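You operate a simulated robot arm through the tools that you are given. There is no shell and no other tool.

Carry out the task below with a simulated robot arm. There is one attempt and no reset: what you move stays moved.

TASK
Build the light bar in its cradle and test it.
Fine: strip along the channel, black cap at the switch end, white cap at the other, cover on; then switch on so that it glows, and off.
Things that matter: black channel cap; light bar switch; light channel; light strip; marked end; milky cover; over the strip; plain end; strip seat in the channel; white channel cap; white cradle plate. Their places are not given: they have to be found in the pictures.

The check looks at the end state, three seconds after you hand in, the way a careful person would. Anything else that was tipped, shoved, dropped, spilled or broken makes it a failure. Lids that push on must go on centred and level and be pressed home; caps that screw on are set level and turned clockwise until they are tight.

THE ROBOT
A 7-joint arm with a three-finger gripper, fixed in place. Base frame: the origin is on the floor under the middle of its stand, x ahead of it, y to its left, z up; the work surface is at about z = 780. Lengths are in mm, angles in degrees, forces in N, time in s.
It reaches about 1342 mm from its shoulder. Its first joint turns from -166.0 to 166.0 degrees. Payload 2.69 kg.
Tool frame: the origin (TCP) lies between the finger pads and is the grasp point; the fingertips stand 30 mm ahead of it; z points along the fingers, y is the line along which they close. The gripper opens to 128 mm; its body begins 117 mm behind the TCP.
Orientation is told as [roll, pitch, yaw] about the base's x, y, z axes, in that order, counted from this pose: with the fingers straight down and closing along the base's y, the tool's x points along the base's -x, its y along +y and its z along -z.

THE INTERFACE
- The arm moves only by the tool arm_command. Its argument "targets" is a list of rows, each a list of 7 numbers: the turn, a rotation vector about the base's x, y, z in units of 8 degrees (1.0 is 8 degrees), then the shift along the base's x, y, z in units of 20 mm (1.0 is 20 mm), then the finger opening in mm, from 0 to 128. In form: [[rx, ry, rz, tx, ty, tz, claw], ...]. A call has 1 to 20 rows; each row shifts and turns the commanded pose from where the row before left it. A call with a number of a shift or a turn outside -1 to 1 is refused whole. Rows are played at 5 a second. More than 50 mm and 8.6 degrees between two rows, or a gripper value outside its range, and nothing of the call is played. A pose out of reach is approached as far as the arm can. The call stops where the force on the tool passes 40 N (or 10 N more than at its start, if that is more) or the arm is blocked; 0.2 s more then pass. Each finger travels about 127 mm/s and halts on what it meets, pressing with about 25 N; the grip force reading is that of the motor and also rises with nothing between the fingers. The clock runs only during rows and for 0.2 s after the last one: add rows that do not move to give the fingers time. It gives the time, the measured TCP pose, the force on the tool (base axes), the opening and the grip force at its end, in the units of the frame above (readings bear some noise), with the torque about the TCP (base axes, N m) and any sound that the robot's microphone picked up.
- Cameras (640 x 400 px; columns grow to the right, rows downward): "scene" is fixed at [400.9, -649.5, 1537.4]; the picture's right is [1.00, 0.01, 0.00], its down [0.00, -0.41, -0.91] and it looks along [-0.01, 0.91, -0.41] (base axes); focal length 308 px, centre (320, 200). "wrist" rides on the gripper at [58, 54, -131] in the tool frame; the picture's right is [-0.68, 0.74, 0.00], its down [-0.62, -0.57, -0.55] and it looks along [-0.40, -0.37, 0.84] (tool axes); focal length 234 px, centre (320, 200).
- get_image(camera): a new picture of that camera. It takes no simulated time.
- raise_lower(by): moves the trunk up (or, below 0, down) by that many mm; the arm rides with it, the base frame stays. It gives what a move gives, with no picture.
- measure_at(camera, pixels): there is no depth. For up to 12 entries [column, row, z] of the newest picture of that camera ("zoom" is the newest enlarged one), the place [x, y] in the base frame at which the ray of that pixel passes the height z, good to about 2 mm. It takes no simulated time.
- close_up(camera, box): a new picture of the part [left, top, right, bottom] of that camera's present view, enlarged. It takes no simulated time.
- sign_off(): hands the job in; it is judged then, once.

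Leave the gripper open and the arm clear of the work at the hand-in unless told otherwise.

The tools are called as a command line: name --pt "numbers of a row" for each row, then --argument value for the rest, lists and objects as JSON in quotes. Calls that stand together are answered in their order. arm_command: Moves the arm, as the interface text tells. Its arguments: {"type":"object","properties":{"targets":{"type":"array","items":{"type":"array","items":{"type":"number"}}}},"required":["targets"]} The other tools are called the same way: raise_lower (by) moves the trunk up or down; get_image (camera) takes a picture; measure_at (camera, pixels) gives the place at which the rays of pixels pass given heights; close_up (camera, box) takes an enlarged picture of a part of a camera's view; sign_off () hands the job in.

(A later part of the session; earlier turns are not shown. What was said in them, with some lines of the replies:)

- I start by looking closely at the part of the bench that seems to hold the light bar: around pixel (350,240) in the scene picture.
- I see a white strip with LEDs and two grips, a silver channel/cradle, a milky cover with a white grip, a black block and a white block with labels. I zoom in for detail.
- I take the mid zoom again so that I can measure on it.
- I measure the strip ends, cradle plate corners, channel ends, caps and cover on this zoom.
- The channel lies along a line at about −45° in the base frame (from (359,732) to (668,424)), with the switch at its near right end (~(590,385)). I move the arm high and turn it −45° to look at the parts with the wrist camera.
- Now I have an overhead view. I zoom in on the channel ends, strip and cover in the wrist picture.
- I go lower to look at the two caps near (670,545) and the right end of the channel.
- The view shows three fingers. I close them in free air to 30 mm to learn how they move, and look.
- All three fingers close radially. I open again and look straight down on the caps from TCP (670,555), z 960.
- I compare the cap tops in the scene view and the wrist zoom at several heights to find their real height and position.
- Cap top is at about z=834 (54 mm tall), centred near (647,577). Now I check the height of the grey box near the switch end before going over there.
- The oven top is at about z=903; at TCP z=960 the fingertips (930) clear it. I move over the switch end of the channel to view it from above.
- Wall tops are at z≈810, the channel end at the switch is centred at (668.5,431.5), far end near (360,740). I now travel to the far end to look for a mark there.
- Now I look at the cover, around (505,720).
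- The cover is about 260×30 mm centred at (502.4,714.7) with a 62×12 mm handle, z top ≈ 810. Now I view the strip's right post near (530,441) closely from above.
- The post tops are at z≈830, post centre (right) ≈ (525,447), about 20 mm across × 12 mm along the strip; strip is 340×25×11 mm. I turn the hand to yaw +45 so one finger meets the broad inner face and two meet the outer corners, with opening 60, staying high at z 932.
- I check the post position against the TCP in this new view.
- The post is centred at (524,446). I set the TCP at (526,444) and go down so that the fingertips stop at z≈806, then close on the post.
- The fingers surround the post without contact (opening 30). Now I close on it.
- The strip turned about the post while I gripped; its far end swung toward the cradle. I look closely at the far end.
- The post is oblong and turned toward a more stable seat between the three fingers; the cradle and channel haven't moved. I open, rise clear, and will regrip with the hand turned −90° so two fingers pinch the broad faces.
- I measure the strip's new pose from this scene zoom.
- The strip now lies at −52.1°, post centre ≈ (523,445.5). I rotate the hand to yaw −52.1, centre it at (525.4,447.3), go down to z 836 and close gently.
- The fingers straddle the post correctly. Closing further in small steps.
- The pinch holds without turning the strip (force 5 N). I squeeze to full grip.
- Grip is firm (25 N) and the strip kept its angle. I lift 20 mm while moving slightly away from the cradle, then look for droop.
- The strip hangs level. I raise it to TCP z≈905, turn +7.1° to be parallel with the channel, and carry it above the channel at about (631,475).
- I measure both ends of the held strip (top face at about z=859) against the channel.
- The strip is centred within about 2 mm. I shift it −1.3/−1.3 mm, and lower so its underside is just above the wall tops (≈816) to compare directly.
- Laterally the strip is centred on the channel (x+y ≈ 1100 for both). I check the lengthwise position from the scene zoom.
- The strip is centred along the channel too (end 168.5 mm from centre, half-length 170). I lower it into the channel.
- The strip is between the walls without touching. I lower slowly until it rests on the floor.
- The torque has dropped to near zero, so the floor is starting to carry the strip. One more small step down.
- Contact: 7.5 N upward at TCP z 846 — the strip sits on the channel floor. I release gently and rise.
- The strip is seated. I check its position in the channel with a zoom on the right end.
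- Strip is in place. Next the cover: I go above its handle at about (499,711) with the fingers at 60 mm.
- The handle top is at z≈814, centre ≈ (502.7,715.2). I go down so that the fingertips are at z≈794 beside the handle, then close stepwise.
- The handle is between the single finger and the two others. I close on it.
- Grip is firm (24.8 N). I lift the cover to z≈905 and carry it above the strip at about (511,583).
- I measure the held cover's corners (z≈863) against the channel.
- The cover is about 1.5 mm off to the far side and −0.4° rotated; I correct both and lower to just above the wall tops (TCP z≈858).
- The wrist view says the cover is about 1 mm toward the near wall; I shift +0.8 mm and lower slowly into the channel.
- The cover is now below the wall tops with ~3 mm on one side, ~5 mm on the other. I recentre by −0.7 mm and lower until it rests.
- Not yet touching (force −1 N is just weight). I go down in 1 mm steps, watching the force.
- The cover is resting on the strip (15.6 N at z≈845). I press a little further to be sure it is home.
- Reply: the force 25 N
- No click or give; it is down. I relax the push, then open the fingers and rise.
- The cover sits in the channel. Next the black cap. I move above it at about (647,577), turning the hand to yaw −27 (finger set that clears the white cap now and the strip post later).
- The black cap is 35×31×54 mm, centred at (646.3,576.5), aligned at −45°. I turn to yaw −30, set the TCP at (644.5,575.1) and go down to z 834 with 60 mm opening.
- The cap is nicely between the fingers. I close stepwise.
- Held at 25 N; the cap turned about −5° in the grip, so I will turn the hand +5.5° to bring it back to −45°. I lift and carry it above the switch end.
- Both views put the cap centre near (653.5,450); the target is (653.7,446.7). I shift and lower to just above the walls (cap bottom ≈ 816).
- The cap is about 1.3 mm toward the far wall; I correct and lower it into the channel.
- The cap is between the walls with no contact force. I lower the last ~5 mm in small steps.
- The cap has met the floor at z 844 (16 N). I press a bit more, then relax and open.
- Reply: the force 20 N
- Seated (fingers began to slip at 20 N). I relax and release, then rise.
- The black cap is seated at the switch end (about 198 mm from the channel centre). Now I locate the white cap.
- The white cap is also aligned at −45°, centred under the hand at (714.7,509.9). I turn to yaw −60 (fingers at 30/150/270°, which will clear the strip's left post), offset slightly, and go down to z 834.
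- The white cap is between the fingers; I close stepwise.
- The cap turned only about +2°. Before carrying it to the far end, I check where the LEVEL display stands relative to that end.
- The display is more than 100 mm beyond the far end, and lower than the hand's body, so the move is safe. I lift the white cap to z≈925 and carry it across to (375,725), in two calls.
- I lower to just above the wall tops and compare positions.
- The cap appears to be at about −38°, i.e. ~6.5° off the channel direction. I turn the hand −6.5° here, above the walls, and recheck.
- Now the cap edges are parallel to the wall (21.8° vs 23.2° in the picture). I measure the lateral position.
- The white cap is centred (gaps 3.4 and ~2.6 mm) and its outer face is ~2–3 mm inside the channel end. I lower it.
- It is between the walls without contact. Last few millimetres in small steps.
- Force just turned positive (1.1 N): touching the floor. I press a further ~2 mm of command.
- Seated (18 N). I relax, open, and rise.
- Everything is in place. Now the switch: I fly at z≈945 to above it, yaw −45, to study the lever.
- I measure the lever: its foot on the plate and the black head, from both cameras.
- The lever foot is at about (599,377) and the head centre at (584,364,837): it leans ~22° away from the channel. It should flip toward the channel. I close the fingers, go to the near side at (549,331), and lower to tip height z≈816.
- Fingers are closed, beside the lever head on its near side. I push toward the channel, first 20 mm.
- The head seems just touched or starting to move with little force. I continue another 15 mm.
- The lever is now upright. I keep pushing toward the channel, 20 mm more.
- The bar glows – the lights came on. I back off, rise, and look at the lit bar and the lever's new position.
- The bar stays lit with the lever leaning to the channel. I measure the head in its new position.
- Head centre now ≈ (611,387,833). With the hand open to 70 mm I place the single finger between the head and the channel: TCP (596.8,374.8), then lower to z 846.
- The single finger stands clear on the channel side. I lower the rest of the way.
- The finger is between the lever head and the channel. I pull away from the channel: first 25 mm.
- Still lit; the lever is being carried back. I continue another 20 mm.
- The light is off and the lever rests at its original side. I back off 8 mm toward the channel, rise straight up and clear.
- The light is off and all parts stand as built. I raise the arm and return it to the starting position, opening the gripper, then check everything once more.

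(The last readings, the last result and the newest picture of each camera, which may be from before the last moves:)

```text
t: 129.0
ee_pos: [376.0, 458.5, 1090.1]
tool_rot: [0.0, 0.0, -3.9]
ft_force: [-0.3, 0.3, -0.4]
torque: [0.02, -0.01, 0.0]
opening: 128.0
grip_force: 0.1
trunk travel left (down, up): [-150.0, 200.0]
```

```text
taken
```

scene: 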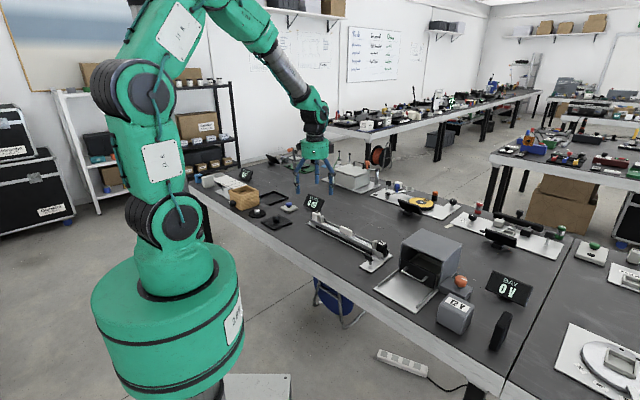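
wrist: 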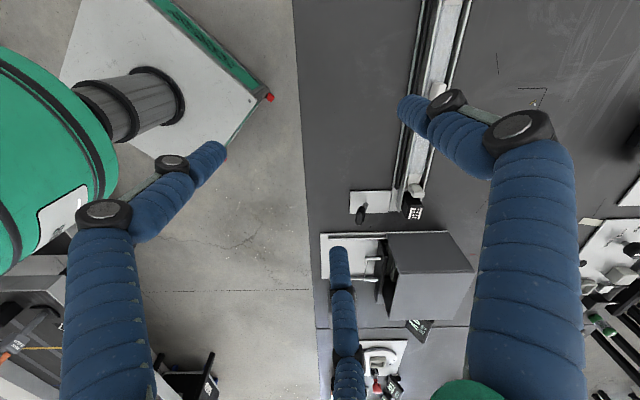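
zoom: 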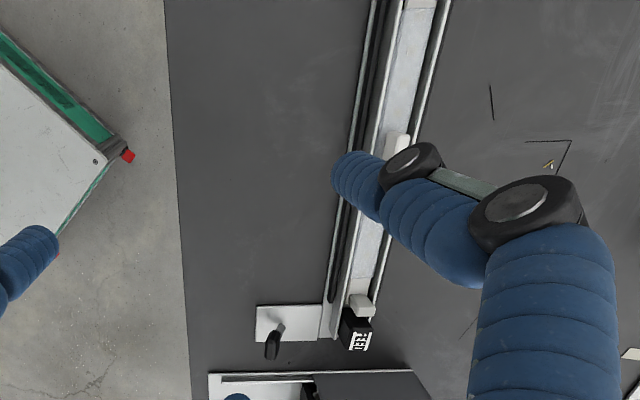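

The build is complete: the strip lies in the channel with the cover over it. The black FEED cap is at the switch end and the white BLANK cap at the other. The bar glowed when switched on and is now off. The arm is clear with the gripper open, so I hand in.

sign_off

```text
The job is handed in.
```

The light bar is built in its cradle and tested, and I have handed the job in; no verdict has come back yet.

- **Strip:** it lies along the channel, resting on the channel floor.
- **Cover:** it sits over the strip, between the strip's two end posts, and was pressed down until it met resistance.
- **Caps:** the black (FEED) cap is at the switch end and the white (BLANK) cap is at the other. Both stand on the channel floor about 2–3 mm inside the channel ends.
- **Test:** with the lever pushed toward the channel the bar lit up, and with it pulled back the light went out. It was left off.

- **First grip on the strip:** the strip swung about 7° on the table and its far end reached, or nearly reached, the cradle plate. The plate and channel did not move in the pictures. I regripped the strip before lifting it.
- **No click when pressed:** I felt and heard no click when I pressed the cover and caps. I judged them home from the force reading and because they stopped moving.

The arm is clear of the work with the gripper fully open.
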